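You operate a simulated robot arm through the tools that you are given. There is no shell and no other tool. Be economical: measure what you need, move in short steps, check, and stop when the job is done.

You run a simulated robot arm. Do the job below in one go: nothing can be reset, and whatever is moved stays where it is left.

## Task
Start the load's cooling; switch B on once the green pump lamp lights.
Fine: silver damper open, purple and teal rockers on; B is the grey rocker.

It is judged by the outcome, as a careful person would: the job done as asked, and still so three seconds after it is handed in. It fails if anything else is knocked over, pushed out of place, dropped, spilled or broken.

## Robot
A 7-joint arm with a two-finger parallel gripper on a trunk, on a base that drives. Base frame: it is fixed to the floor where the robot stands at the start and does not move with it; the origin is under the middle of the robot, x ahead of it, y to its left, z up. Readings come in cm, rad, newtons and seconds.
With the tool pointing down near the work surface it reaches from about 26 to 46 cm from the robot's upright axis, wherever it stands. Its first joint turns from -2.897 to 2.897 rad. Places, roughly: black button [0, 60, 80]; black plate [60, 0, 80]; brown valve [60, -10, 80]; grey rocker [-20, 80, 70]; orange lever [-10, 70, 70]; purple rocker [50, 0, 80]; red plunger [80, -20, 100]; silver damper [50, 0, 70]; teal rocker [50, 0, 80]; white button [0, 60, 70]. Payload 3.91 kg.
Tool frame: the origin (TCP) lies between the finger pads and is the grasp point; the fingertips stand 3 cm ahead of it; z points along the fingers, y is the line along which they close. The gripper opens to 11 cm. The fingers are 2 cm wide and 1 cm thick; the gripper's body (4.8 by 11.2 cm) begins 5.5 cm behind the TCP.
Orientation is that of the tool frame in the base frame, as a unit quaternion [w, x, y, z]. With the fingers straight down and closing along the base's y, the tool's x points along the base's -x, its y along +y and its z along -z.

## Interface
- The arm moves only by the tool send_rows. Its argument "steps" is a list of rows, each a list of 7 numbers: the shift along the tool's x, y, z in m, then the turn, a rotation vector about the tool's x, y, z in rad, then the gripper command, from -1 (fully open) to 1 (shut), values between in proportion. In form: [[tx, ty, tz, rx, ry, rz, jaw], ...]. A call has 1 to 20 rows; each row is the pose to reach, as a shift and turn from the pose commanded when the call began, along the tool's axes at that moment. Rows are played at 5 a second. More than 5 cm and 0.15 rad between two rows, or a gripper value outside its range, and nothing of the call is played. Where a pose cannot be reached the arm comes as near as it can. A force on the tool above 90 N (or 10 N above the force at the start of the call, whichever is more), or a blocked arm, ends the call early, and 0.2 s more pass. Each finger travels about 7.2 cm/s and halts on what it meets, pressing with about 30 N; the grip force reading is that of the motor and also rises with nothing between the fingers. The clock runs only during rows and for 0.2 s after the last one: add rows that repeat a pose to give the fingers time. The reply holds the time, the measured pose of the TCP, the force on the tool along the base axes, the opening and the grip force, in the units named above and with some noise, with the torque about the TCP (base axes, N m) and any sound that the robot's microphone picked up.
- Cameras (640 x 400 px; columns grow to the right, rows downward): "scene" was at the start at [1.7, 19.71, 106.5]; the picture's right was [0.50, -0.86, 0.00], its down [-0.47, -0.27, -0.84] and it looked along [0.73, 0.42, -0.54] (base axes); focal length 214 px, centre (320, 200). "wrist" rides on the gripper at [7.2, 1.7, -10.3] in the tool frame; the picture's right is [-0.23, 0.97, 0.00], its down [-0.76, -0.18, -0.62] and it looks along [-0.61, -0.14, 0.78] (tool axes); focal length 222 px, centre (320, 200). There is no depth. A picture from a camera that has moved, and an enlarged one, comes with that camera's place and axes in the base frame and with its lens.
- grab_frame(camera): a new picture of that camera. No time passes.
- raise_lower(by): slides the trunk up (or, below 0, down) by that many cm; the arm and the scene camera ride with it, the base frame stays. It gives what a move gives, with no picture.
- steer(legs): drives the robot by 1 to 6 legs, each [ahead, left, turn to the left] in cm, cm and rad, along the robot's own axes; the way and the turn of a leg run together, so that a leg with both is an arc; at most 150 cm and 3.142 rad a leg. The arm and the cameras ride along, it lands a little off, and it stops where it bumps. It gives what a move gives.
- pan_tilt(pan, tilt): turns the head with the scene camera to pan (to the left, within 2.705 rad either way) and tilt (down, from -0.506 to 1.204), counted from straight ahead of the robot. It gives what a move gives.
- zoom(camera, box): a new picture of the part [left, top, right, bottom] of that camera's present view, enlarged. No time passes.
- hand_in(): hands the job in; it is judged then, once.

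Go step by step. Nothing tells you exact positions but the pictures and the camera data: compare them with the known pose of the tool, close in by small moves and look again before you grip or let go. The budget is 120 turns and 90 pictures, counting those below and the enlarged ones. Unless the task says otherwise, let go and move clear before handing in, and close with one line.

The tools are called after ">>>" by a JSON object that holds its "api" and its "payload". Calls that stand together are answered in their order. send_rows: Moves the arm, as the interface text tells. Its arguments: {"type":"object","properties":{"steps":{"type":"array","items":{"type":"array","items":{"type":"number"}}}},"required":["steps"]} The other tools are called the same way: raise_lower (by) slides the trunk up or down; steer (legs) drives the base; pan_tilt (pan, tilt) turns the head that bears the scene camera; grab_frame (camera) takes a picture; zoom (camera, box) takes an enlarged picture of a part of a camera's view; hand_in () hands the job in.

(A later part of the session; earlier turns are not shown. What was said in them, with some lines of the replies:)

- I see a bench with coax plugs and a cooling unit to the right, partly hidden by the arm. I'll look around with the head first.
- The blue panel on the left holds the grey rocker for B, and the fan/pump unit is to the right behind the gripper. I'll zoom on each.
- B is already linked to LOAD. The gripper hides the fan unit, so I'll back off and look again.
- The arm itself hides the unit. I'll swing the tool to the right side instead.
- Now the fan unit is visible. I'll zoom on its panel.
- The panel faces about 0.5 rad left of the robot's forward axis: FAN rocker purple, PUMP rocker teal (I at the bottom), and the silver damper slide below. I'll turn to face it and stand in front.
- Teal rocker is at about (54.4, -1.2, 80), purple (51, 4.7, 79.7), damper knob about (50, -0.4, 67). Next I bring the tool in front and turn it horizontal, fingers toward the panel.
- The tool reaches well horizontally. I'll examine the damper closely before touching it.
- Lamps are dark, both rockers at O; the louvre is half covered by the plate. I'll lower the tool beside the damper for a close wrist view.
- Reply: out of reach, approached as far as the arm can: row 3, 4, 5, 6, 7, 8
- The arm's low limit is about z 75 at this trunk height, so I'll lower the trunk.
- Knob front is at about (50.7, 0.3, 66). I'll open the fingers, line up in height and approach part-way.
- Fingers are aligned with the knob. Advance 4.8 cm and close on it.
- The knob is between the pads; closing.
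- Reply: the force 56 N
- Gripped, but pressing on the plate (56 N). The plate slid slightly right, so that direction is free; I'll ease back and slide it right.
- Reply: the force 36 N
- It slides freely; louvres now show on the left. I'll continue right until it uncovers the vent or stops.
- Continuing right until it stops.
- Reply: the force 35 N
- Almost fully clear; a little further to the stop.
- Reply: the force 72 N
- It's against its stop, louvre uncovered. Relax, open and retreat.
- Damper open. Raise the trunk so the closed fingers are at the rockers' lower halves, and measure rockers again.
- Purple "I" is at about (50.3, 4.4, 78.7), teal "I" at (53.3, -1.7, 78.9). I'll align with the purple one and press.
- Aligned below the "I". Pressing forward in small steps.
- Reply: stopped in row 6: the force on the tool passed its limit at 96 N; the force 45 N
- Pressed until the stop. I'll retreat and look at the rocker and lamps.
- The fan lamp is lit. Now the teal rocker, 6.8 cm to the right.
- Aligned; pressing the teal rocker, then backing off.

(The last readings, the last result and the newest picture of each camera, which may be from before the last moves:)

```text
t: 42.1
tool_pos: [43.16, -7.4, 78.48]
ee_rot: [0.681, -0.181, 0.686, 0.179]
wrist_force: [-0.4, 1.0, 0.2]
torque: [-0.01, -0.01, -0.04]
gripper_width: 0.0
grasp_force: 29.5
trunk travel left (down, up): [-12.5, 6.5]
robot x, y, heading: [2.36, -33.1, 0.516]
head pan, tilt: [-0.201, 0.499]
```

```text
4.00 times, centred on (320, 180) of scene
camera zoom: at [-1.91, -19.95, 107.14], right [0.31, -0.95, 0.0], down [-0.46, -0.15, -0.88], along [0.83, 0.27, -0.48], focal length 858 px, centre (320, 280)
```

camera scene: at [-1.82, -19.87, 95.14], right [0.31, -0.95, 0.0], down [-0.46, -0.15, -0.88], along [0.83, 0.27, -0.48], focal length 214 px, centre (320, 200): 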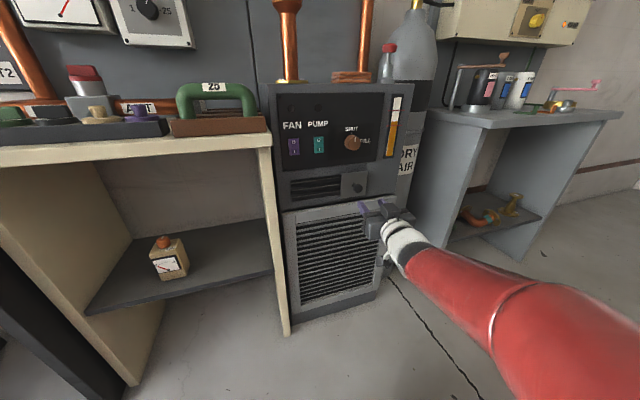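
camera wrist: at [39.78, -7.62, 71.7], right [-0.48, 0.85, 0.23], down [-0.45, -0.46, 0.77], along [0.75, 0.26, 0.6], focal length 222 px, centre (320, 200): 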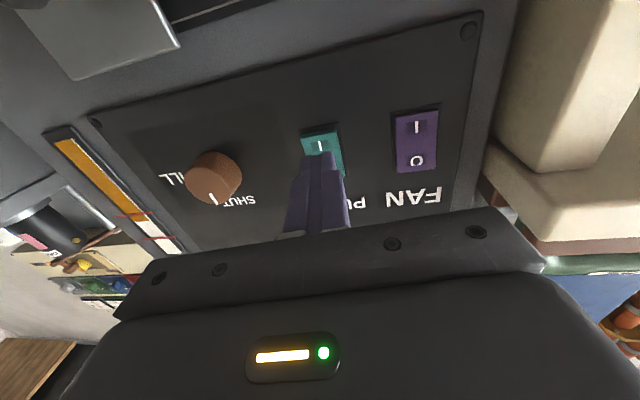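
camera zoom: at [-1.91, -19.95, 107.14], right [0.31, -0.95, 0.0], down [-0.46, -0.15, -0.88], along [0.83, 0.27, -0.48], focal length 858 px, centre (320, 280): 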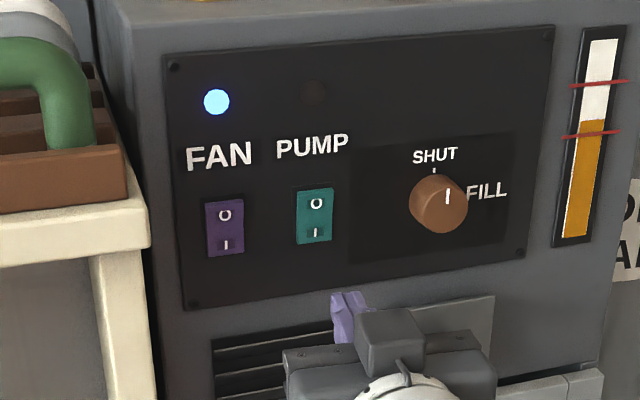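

The teal rocker looks tipped to I like the purple one, but its lamp is still dark. I'll wait a few seconds and look again.

>>> {"api": "send_rows", "payload": {"steps": [[0, 0, 0, 0, 0, 0, 1], [0, 0, 0, 0, 0, 0, 1], [0, 0, 0, 0, 0, 0, 1], [0, 0, 0, 0, 0, 0, 1], [0, 0, 0, 0, 0, 0, 1], [0, 0, 0, 0, 0, 0, 1], [0, 0, 0, 0, 0, 0, 1], [0, 0, 0, 0, 0, 0, 1], [0, 0, 0, 0, 0, 0, 1], [0, 0, 0, 0, 0, 0, 1], [0, 0, 0, 0, 0, 0, 1], [0, 0, 0, 0, 0, 0, 1], [0, 0, 0, 0, 0, 0, 1], [0, 0, 0, 0, 0, 0, 1], [0, 0, 0, 0, 0, 0, 1], [0, 0, 0, 0, 0, 0, 1], [0, 0, 0, 0, 0, 0, 1], [0, 0, 0, 0, 0, 0, 1], [0, 0, 0, 0, 0, 0, 1], [0, 0, 0, 0, 0, 0, 1]]}}

>>> {"api": "zoom", "payload": {"camera": "scene", "box": [270, 130, 370, 230]}}

```text
t: 46.3
tool_pos: [43.23, -7.35, 78.49]
ee_rot: [0.681, -0.181, 0.687, 0.179]
wrist_force: [0.3, 0.1, 0.2]
torque: [0.03, 0.0, 0.01]
gripper_width: 0.01
grasp_force: 29.8
trunk travel left (down, up): [-12.5, 6.5]
robot x, y, heading: [2.35, -33.07, 0.518]
head pan, tilt: [-0.201, 0.499]
```

```text
4.00 times, centred on (320, 180) of scene
camera zoom: at [-1.93, -19.96, 107.14], right [0.31, -0.95, 0.0], down [-0.46, -0.15, -0.88], along [0.83, 0.27, -0.48], focal length 858 px, centre (320, 280)
```

zoom: 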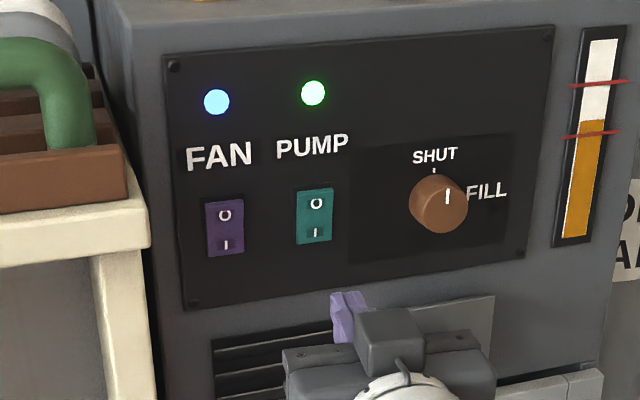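

The green pump lamp is lit. Now to the blue panel for B: back off and move left, then look.

>>> {"api": "steer", "payload": {"legs": [[-28, 0, 0], [0, 60, 0]]}}

>>> {"api": "pan_tilt", "payload": {"pan": 0.45, "tilt": 0.5}}

>>> {"api": "grab_frame", "payload": {"camera": "scene"}}

```text
t: 48.1
tool_pos: [24.49, -16.27, 78.24]
ee_rot: [0.678, -0.188, 0.685, 0.186]
wrist_force: [0.8, -0.1, -0.1]
torque: [0.02, -0.02, 0.01]
gripper_width: 0.01
grasp_force: 29.6
trunk travel left (down, up): [-12.5, 6.5]
robot x, y, heading: [-16.0, -42.86, 0.542]
head pan, tilt: [-0.201, 0.499]
stopped in leg 1: the robot was blocked; the commanded pose is now the measured one
```

```text
t: 49.1
tool_pos: [24.59, -16.3, 78.39]
ee_rot: [0.678, -0.188, 0.685, 0.186]
wrist_force: [0.5, 0.1, 0.4]
torque: [0.0, 0.02, -0.02]
gripper_width: 0.02
grasp_force: 30.3
trunk travel left (down, up): [-12.5, 6.5]
robot x, y, heading: [-16.17, -42.58, 0.542]
head pan, tilt: [0.45, 0.499]
```

```text
50 pictures are left
camera scene: at [-23.97, -25.21, 107.14], right [0.83, -0.55, 0.0], down [-0.26, -0.4, -0.88], along [0.48, 0.73, -0.48], focal length 214 px, centre (320, 200)
```

scene: 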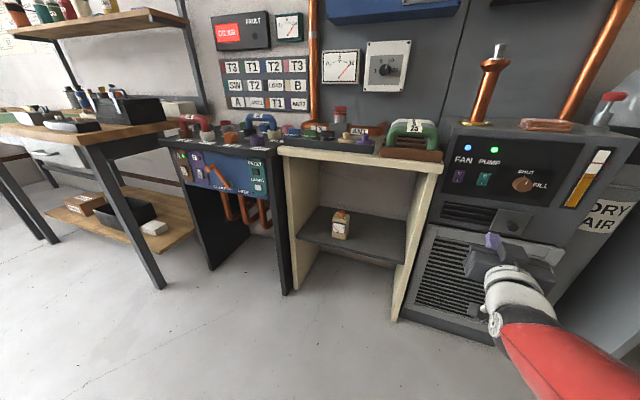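

Something behind blocked the drive. I'll look behind before moving on.

>>> {"api": "pan_tilt", "payload": {"pan": 2.6, "tilt": 0.8}}

>>> {"api": "grab_frame", "payload": {"camera": "scene"}}

>>> {"api": "pan_tilt", "payload": {"pan": -2.6, "tilt": 0.8}}

>>> {"api": "grab_frame", "payload": {"camera": "scene"}}

```text
t: 51.1
tool_pos: [24.58, -16.2, 78.33]
ee_rot: [0.678, -0.188, 0.685, 0.186]
wrist_force: [-0.1, -0.4, 0.0]
torque: [-0.02, -0.02, 0.01]
gripper_width: 0.0
grasp_force: 30.4
trunk travel left (down, up): [-12.5, 6.5]
robot x, y, heading: [-16.09, -42.87, 0.537]
head pan, tilt: [2.601, 0.799]
```

```text
49 pictures are left
camera scene: at [-37.06, -32.77, 104.54], right [0.0, 1.0, 0.0], down [0.72, 0.0, -0.7], along [-0.7, 0.0, -0.72], focal length 214 px, centre (320, 200)
```

scene: 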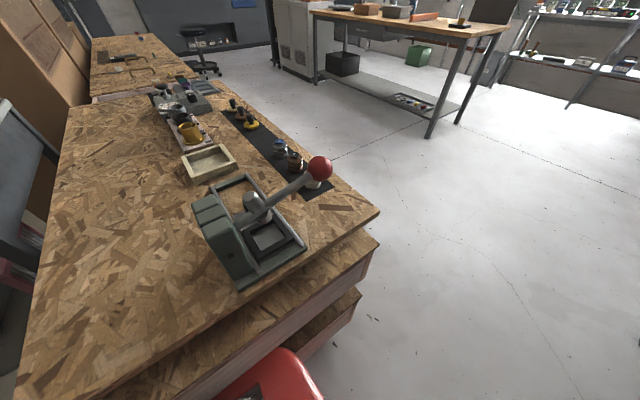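

```text
t: 55.2
tool_pos: [24.53, -16.26, 78.42]
ee_rot: [0.678, -0.188, 0.686, 0.185]
wrist_force: [0.6, -0.2, -0.3]
torque: [-0.03, 0.01, 0.04]
gripper_width: 0.01
grasp_force: 30.1
trunk travel left (down, up): [-12.5, 6.5]
robot x, y, heading: [-16.07, -42.77, 0.537]
head pan, tilt: [-2.601, 0.799]
```

```text
48 pictures are left
camera scene: at [-32.8, -39.91, 104.54], right [-0.88, 0.47, 0.0], down [0.34, 0.63, -0.7], along [-0.33, -0.61, -0.72], focal length 214 px, centre (320, 200)
```

scene: 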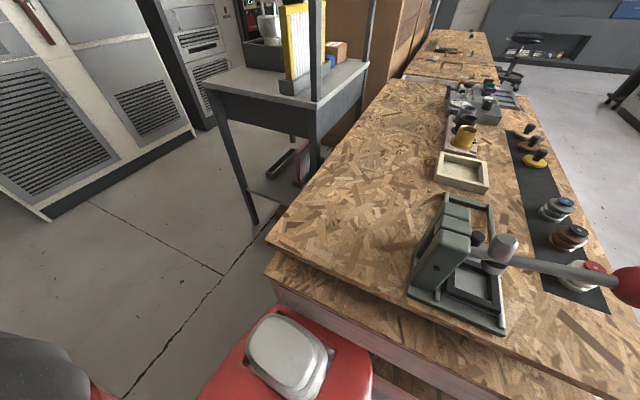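

It's a big workbench right behind; nothing was disturbed. I'll retract the tool, move slightly forward, then left.

>>> {"api": "send_rows", "payload": {"steps": [[0, 0, -0.04, 0, 0, 0, 1], [0, 0, -0.08, 0, 0, 0, 1], [0, 0, -0.1, 0, 0, 0, 1]]}}

>>> {"api": "steer", "payload": {"legs": [[6, 0, 0], [0, 55, 0]]}}

>>> {"api": "pan_tilt", "payload": {"pan": 0.35, "tilt": 0.5}}

>>> {"api": "grab_frame", "payload": {"camera": "scene"}}

```text
t: 56.0
tool_pos: [17.04, -20.32, 81.27]
ee_rot: [0.678, -0.189, 0.686, 0.185]
wrist_force: [1.0, 0.4, -0.5]
torque: [0.0, 0.0, -0.01]
gripper_width: 0.01
grasp_force: 29.8
out of reach, approached as far as the arm can: row 2, 3
trunk travel left (down, up): [-12.5, 6.5]
robot x, y, heading: [-16.23, -42.59, 0.536]
head pan, tilt: [-2.601, 0.799]
```

```text
t: 59.8
tool_pos: [-6.65, 30.69, 81.34]
ee_rot: [0.677, -0.188, 0.687, 0.185]
wrist_force: [-0.4, 0.5, 0.2]
torque: [-0.01, 0.0, 0.02]
gripper_width: 0.01
grasp_force: 29.8
trunk travel left (down, up): [-12.5, 6.5]
robot x, y, heading: [-39.68, 8.14, 0.535]
head pan, tilt: [-2.601, 0.799]
```

```text
t: 62.4
tool_pos: [-6.59, 30.75, 81.37]
ee_rot: [0.678, -0.188, 0.686, 0.186]
wrist_force: [-0.3, 0.0, -0.4]
torque: [-0.04, 0.05, 0.02]
gripper_width: 0.0
grasp_force: 29.8
trunk travel left (down, up): [-12.5, 6.5]
robot x, y, heading: [-39.75, 8.26, 0.538]
head pan, tilt: [0.351, 0.499]
```

```text
47 pictures are left
camera scene: at [-46.86, 25.32, 107.14], right [0.78, -0.63, 0.0], down [-0.3, -0.37, -0.88], along [0.55, 0.68, -0.48], focal length 214 px, centre (320, 200)
```

scene: 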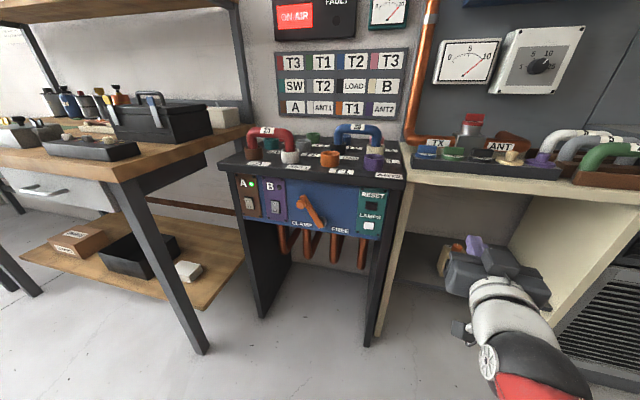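

>>> {"api": "zoom", "payload": {"camera": "scene", "box": [225, 120, 415, 245]}}

```text
3.20 times, centred on (320, 182) of scene
camera zoom: at [-46.86, 25.32, 107.14], right [0.78, -0.63, 0.0], down [-0.3, -0.37, -0.88], along [0.55, 0.68, -0.48], focal length 686 px, centre (320, 256)
```

zoom: 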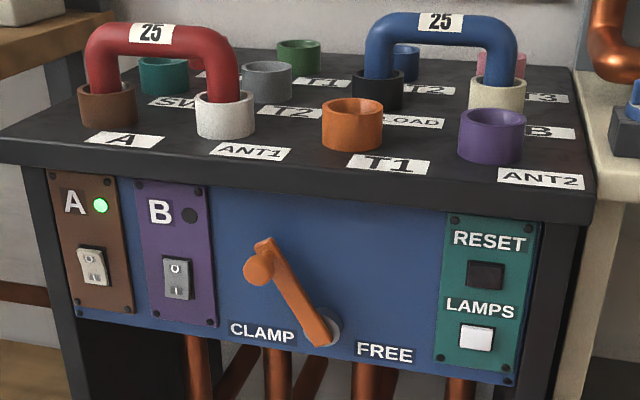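

The blue link joins B to LOAD, and B's grey rocker is at about (-19, 84, 69.8), panel heading about 0.63 rad, lever well to its right. I'll turn slightly, move in front of it, and lower the trunk.

>>> {"api": "steer", "payload": {"legs": [[0, 0, 0.09], [0, 48, 0]]}}

>>> {"api": "raise_lower", "payload": {"by": -11}}

>>> {"api": "pan_tilt", "payload": {"pan": -0.1, "tilt": 0.5}}

>>> {"api": "grab_frame", "payload": {"camera": "scene"}}

>>> {"api": "grab_frame", "payload": {"camera": "wrist"}}

```text
t: 65.7
tool_pos: [-37.14, 72.93, 81.3]
ee_rot: [0.669, -0.218, 0.677, 0.215]
wrist_force: [0.6, 0.4, 0.7]
torque: [-0.02, 0.03, -0.02]
gripper_width: 0.01
grasp_force: 30.2
trunk travel left (down, up): [-12.5, 6.5]
robot x, y, heading: [-67.81, 47.5, 0.628]
head pan, tilt: [0.351, 0.499]
```

```text
t: 67.2
tool_pos: [-37.18, 72.91, 70.33]
ee_rot: [0.669, -0.219, 0.677, 0.216]
wrist_force: [-0.2, 0.0, 0.5]
torque: [-0.02, -0.02, -0.01]
gripper_width: 0.01
grasp_force: 30.3
trunk travel left (down, up): [-1.5, 17.5]
robot x, y, heading: [-67.8, 47.63, 0.623]
head pan, tilt: [0.351, 0.499]
```

```text
t: 68.1
tool_pos: [-37.25, 72.9, 70.32]
ee_rot: [0.669, -0.218, 0.677, 0.216]
wrist_force: [0.4, -0.2, -0.1]
torque: [0.02, 0.0, -0.01]
gripper_width: 0.0
grasp_force: 29.7
trunk travel left (down, up): [-1.5, 17.5]
robot x, y, heading: [-67.97, 47.79, 0.621]
head pan, tilt: [-0.099, 0.499]
```

```text
45 pictures are left
camera scene: at [-74.04, 61.05, 96.14], right [0.5, -0.86, 0.0], down [-0.41, -0.24, -0.88], along [0.76, 0.44, -0.48], focal length 214 px, centre (320, 200)
```

scene: 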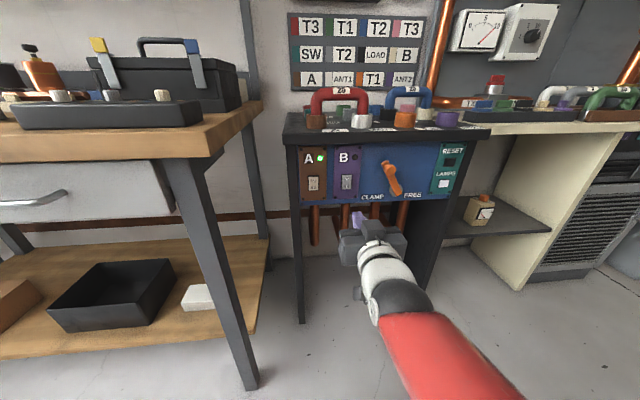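

```text
44 pictures are left
camera wrist: at [-46.68, 68.14, 63.22], right [-0.57, 0.79, 0.23], down [-0.4, -0.5, 0.77], along [0.72, 0.35, 0.6], focal length 222 px, centre (320, 200)
```

wrist: 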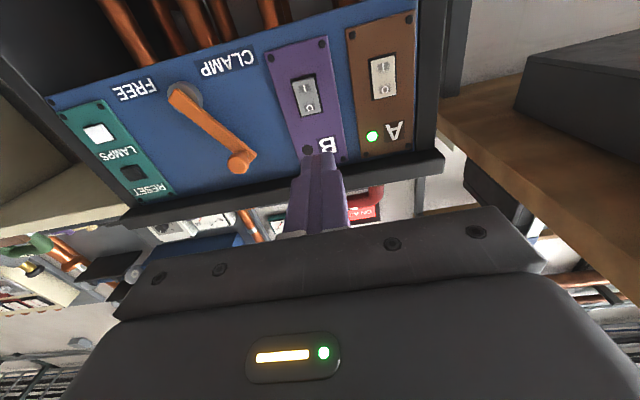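

>>> {"api": "zoom", "payload": {"camera": "scene", "box": [295, 140, 415, 220]}}

>>> {"api": "zoom", "payload": {"camera": "wrist", "box": [260, 20, 420, 160]}}

```text
5.00 times, centred on (355, 180) of scene
camera zoom: at [-74.04, 61.05, 96.14], right [0.5, -0.86, 0.0], down [-0.41, -0.24, -0.88], along [0.76, 0.44, -0.48], focal length 1072 px, centre (145, 300)
```

zoom: 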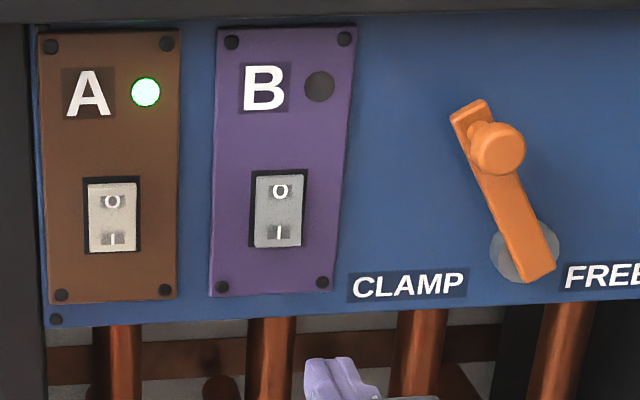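

```text
2.86 times, centred on (340, 90) of wrist
camera zoom: at [-46.68, 68.14, 63.22], right [-0.57, 0.79, 0.23], down [-0.4, -0.5, 0.77], along [0.72, 0.35, 0.6], focal length 635 px, centre (263, 514)
```

zoom: 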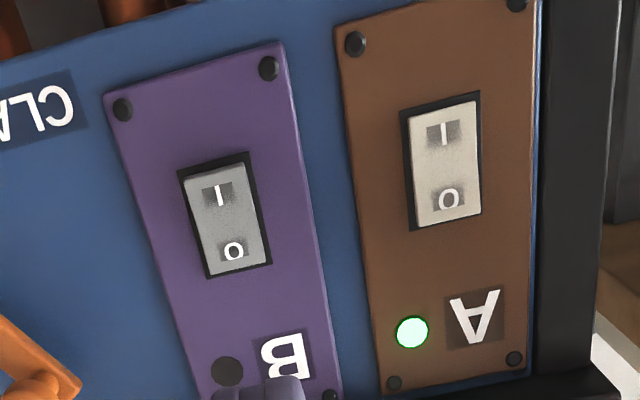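

B's "I" is at about (-19.5, 83.5, 68.8). Approach to about 3 cm off and check.

>>> {"api": "send_rows", "payload": {"steps": [[0.01, -0.01, 0, 0, 0, 0, 1], [0.017, -0.017, 0.03, 0, 0, 0, 1], [0.017, -0.017, 0.07, 0, 0, 0, 1], [0.017, -0.017, 0.11, 0, 0, 0, 1], [0.017, -0.017, 0.14, 0, 0, 0, 1], [0.017, -0.017, 0.14, 0, 0, 0, 1]]}}

>>> {"api": "grab_frame", "payload": {"camera": "wrist"}}

>>> {"api": "zoom", "payload": {"camera": "scene", "box": [295, 140, 415, 220]}}

```text
t: 69.5
tool_pos: [-24.83, 79.44, 68.7]
ee_rot: [0.669, -0.218, 0.677, 0.215]
wrist_force: [-0.1, 0.5, 0.0]
torque: [0.01, 0.01, -0.04]
gripper_width: 0.0
grasp_force: 30.5
out of reach, approached as far as the arm can: row 1
trunk travel left (down, up): [-1.5, 17.5]
robot x, y, heading: [-67.77, 48.33, 0.626]
head pan, tilt: [-0.099, 0.499]
```

```text
41 pictures are left
camera wrist: at [-34.28, 74.8, 61.58], right [-0.57, 0.79, 0.23], down [-0.4, -0.5, 0.77], along [0.72, 0.35, 0.6], focal length 222 px, centre (320, 200)
```

wrist: 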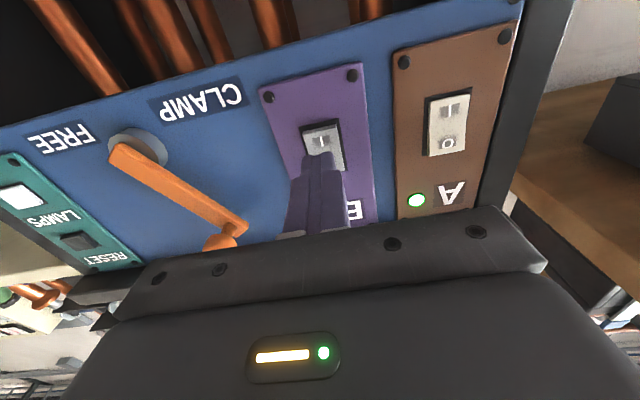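

```text
5.00 times, centred on (355, 180) of scene
camera zoom: at [-74.03, 61.05, 96.14], right [0.5, -0.87, 0.0], down [-0.41, -0.24, -0.88], along [0.76, 0.44, -0.48], focal length 1072 px, centre (145, 300)
```

zoom: 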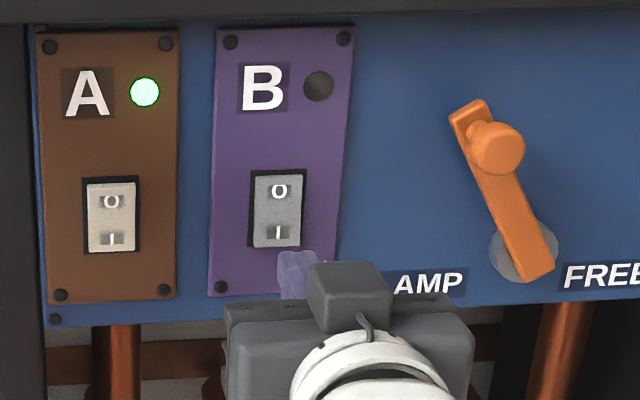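

Aligned on the "I". Press.

>>> {"api": "send_rows", "payload": {"steps": [[0, 0, 0.025, 0, 0, 0, 1], [0, 0, 0.032, 0, 0, 0, 1], [0, 0, 0.036, 0, 0, 0, 1], [0, 0, 0.039, 0, 0, 0, 1], [0, 0, 0.042, 0, 0, 0, 1], [0, 0, 0.044, 0, 0, 0, 1]]}}

>>> {"api": "zoom", "payload": {"camera": "scene", "box": [295, 140, 415, 220]}}

```text
t: 70.9
tool_pos: [-21.57, 82.06, 68.38]
ee_rot: [0.669, -0.219, 0.677, 0.216]
wrist_force: [-48.8, -36.8, -8.2]
torque: [0.15, -0.29, 0.03]
gripper_width: 0.0
grasp_force: 30.3
trunk travel left (down, up): [-1.5, 17.5]
robot x, y, heading: [-67.96, 47.4, 0.625]
head pan, tilt: [-0.099, 0.499]
```

```text
5.00 times, centred on (355, 180) of scene
camera zoom: at [-74.32, 60.84, 96.14], right [0.5, -0.87, 0.0], down [-0.41, -0.24, -0.88], along [0.76, 0.44, -0.48], focal length 1072 px, centre (145, 300)
```

zoom: 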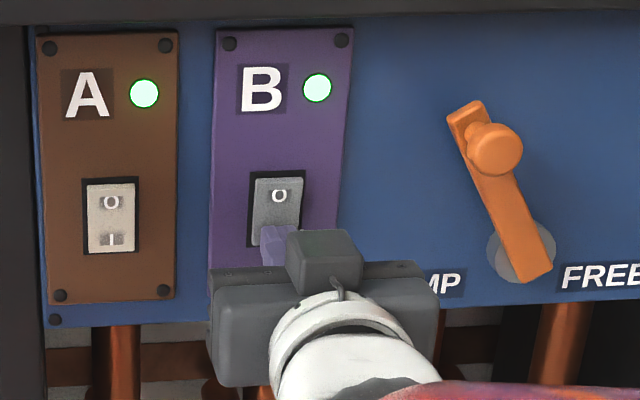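

B's lamp is lit. Back off, then confirm everything holds, including the cooling unit lamps.

>>> {"api": "send_rows", "payload": {"steps": [[0, 0, -0.03, 0, 0, 0, 1], [0, 0, -0.07, 0, 0, 0, 1], [0, 0, -0.11, 0, 0, 0, 1], [0, 0, -0.14, 0, 0, 0, 1]]}}

>>> {"api": "zoom", "payload": {"camera": "scene", "box": [280, 80, 480, 220]}}

>>> {"api": "pan_tilt", "payload": {"pan": -0.6, "tilt": 0.2}}

>>> {"api": "grab_frame", "payload": {"camera": "scene"}}

```text
t: 71.9
tool_pos: [-32.49, 73.97, 68.66]
ee_rot: [0.669, -0.218, 0.677, 0.215]
wrist_force: [-0.4, 0.3, 0.2]
torque: [0.01, -0.03, 0.0]
gripper_width: 0.0
grasp_force: 30.3
trunk travel left (down, up): [-1.5, 17.5]
robot x, y, heading: [-68.13, 47.77, 0.625]
head pan, tilt: [-0.099, 0.499]
```

```text
2.86 times, centred on (380, 150) of scene
camera zoom: at [-74.03, 61.05, 96.14], right [0.5, -0.87, 0.0], down [-0.41, -0.24, -0.88], along [0.76, 0.44, -0.48], focal length 613 px, centre (149, 343)
```

zoom: 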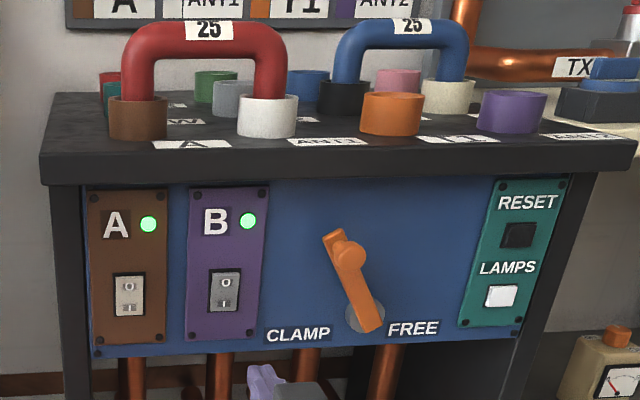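

```text
t: 72.8
tool_pos: [-32.52, 74.02, 68.68]
ee_rot: [0.669, -0.218, 0.677, 0.215]
wrist_force: [-0.1, -0.4, 0.6]
torque: [0.04, -0.01, -0.03]
gripper_width: 0.01
grasp_force: 29.6
trunk travel left (down, up): [-1.5, 17.5]
robot x, y, heading: [-67.73, 47.8, 0.622]
head pan, tilt: [-0.6, 0.201]
```

```text
37 pictures are left
camera scene: at [-72.6, 56.71, 98.9], right [0.03, -1.0, 0.0], down [-0.2, -0.01, -0.98], along [0.98, 0.02, -0.2], focal length 214 px, centre (320, 200)
```

scene: 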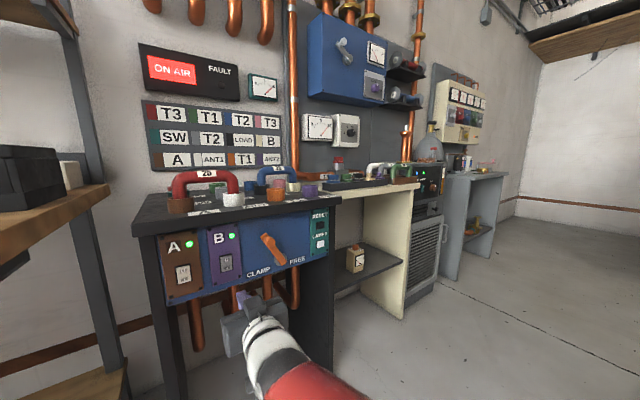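

>>> {"api": "zoom", "payload": {"camera": "scene", "box": [395, 140, 465, 230]}}

>>> {"api": "zoom", "payload": {"camera": "scene", "box": [130, 35, 330, 160]}}

```text
4.44 times, centred on (430, 185) of scene
camera zoom: at [-72.6, 56.71, 98.9], right [0.03, -1.0, 0.0], down [-0.2, -0.01, -0.98], along [0.98, 0.02, -0.2], focal length 953 px, centre (-169, 267)
```

zoom: 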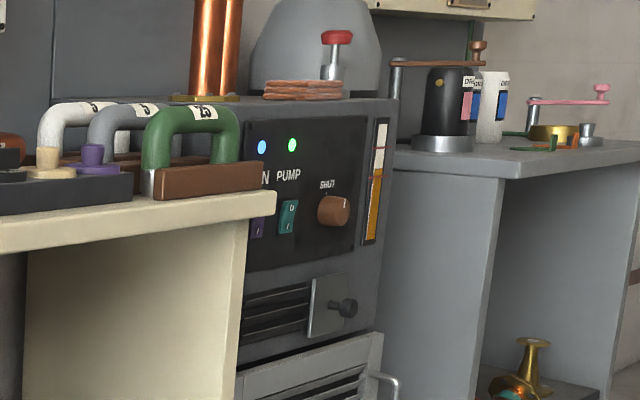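

```text
3.20 times, centred on (230, 98) of scene
camera zoom: at [-72.6, 56.71, 98.9], right [0.03, -1.0, 0.0], down [-0.2, -0.01, -0.98], along [0.98, 0.02, -0.2], focal length 686 px, centre (608, 528)
```

zoom: 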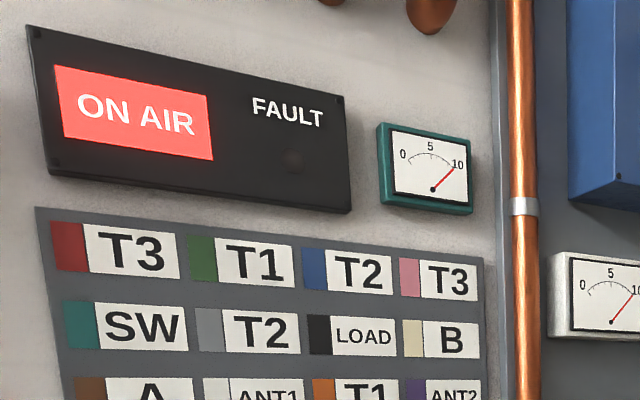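

The damper is open, the fan and pump lamps are lit, B is on, no fault shows and the arm is clear, so I'm handing in.

>>> {"api": "hand_in", "payload": {}}

```text
The job is handed in.
```

The load's cooling is running: silver damper fully open, purple fan and teal pump rockers on. I switched B on at the grey rocker after the green pump lamp lit, and the fault lamp was dark at my last look. While reversing, the robot's base bumped the workbench behind it; I saw nothing out of place there.
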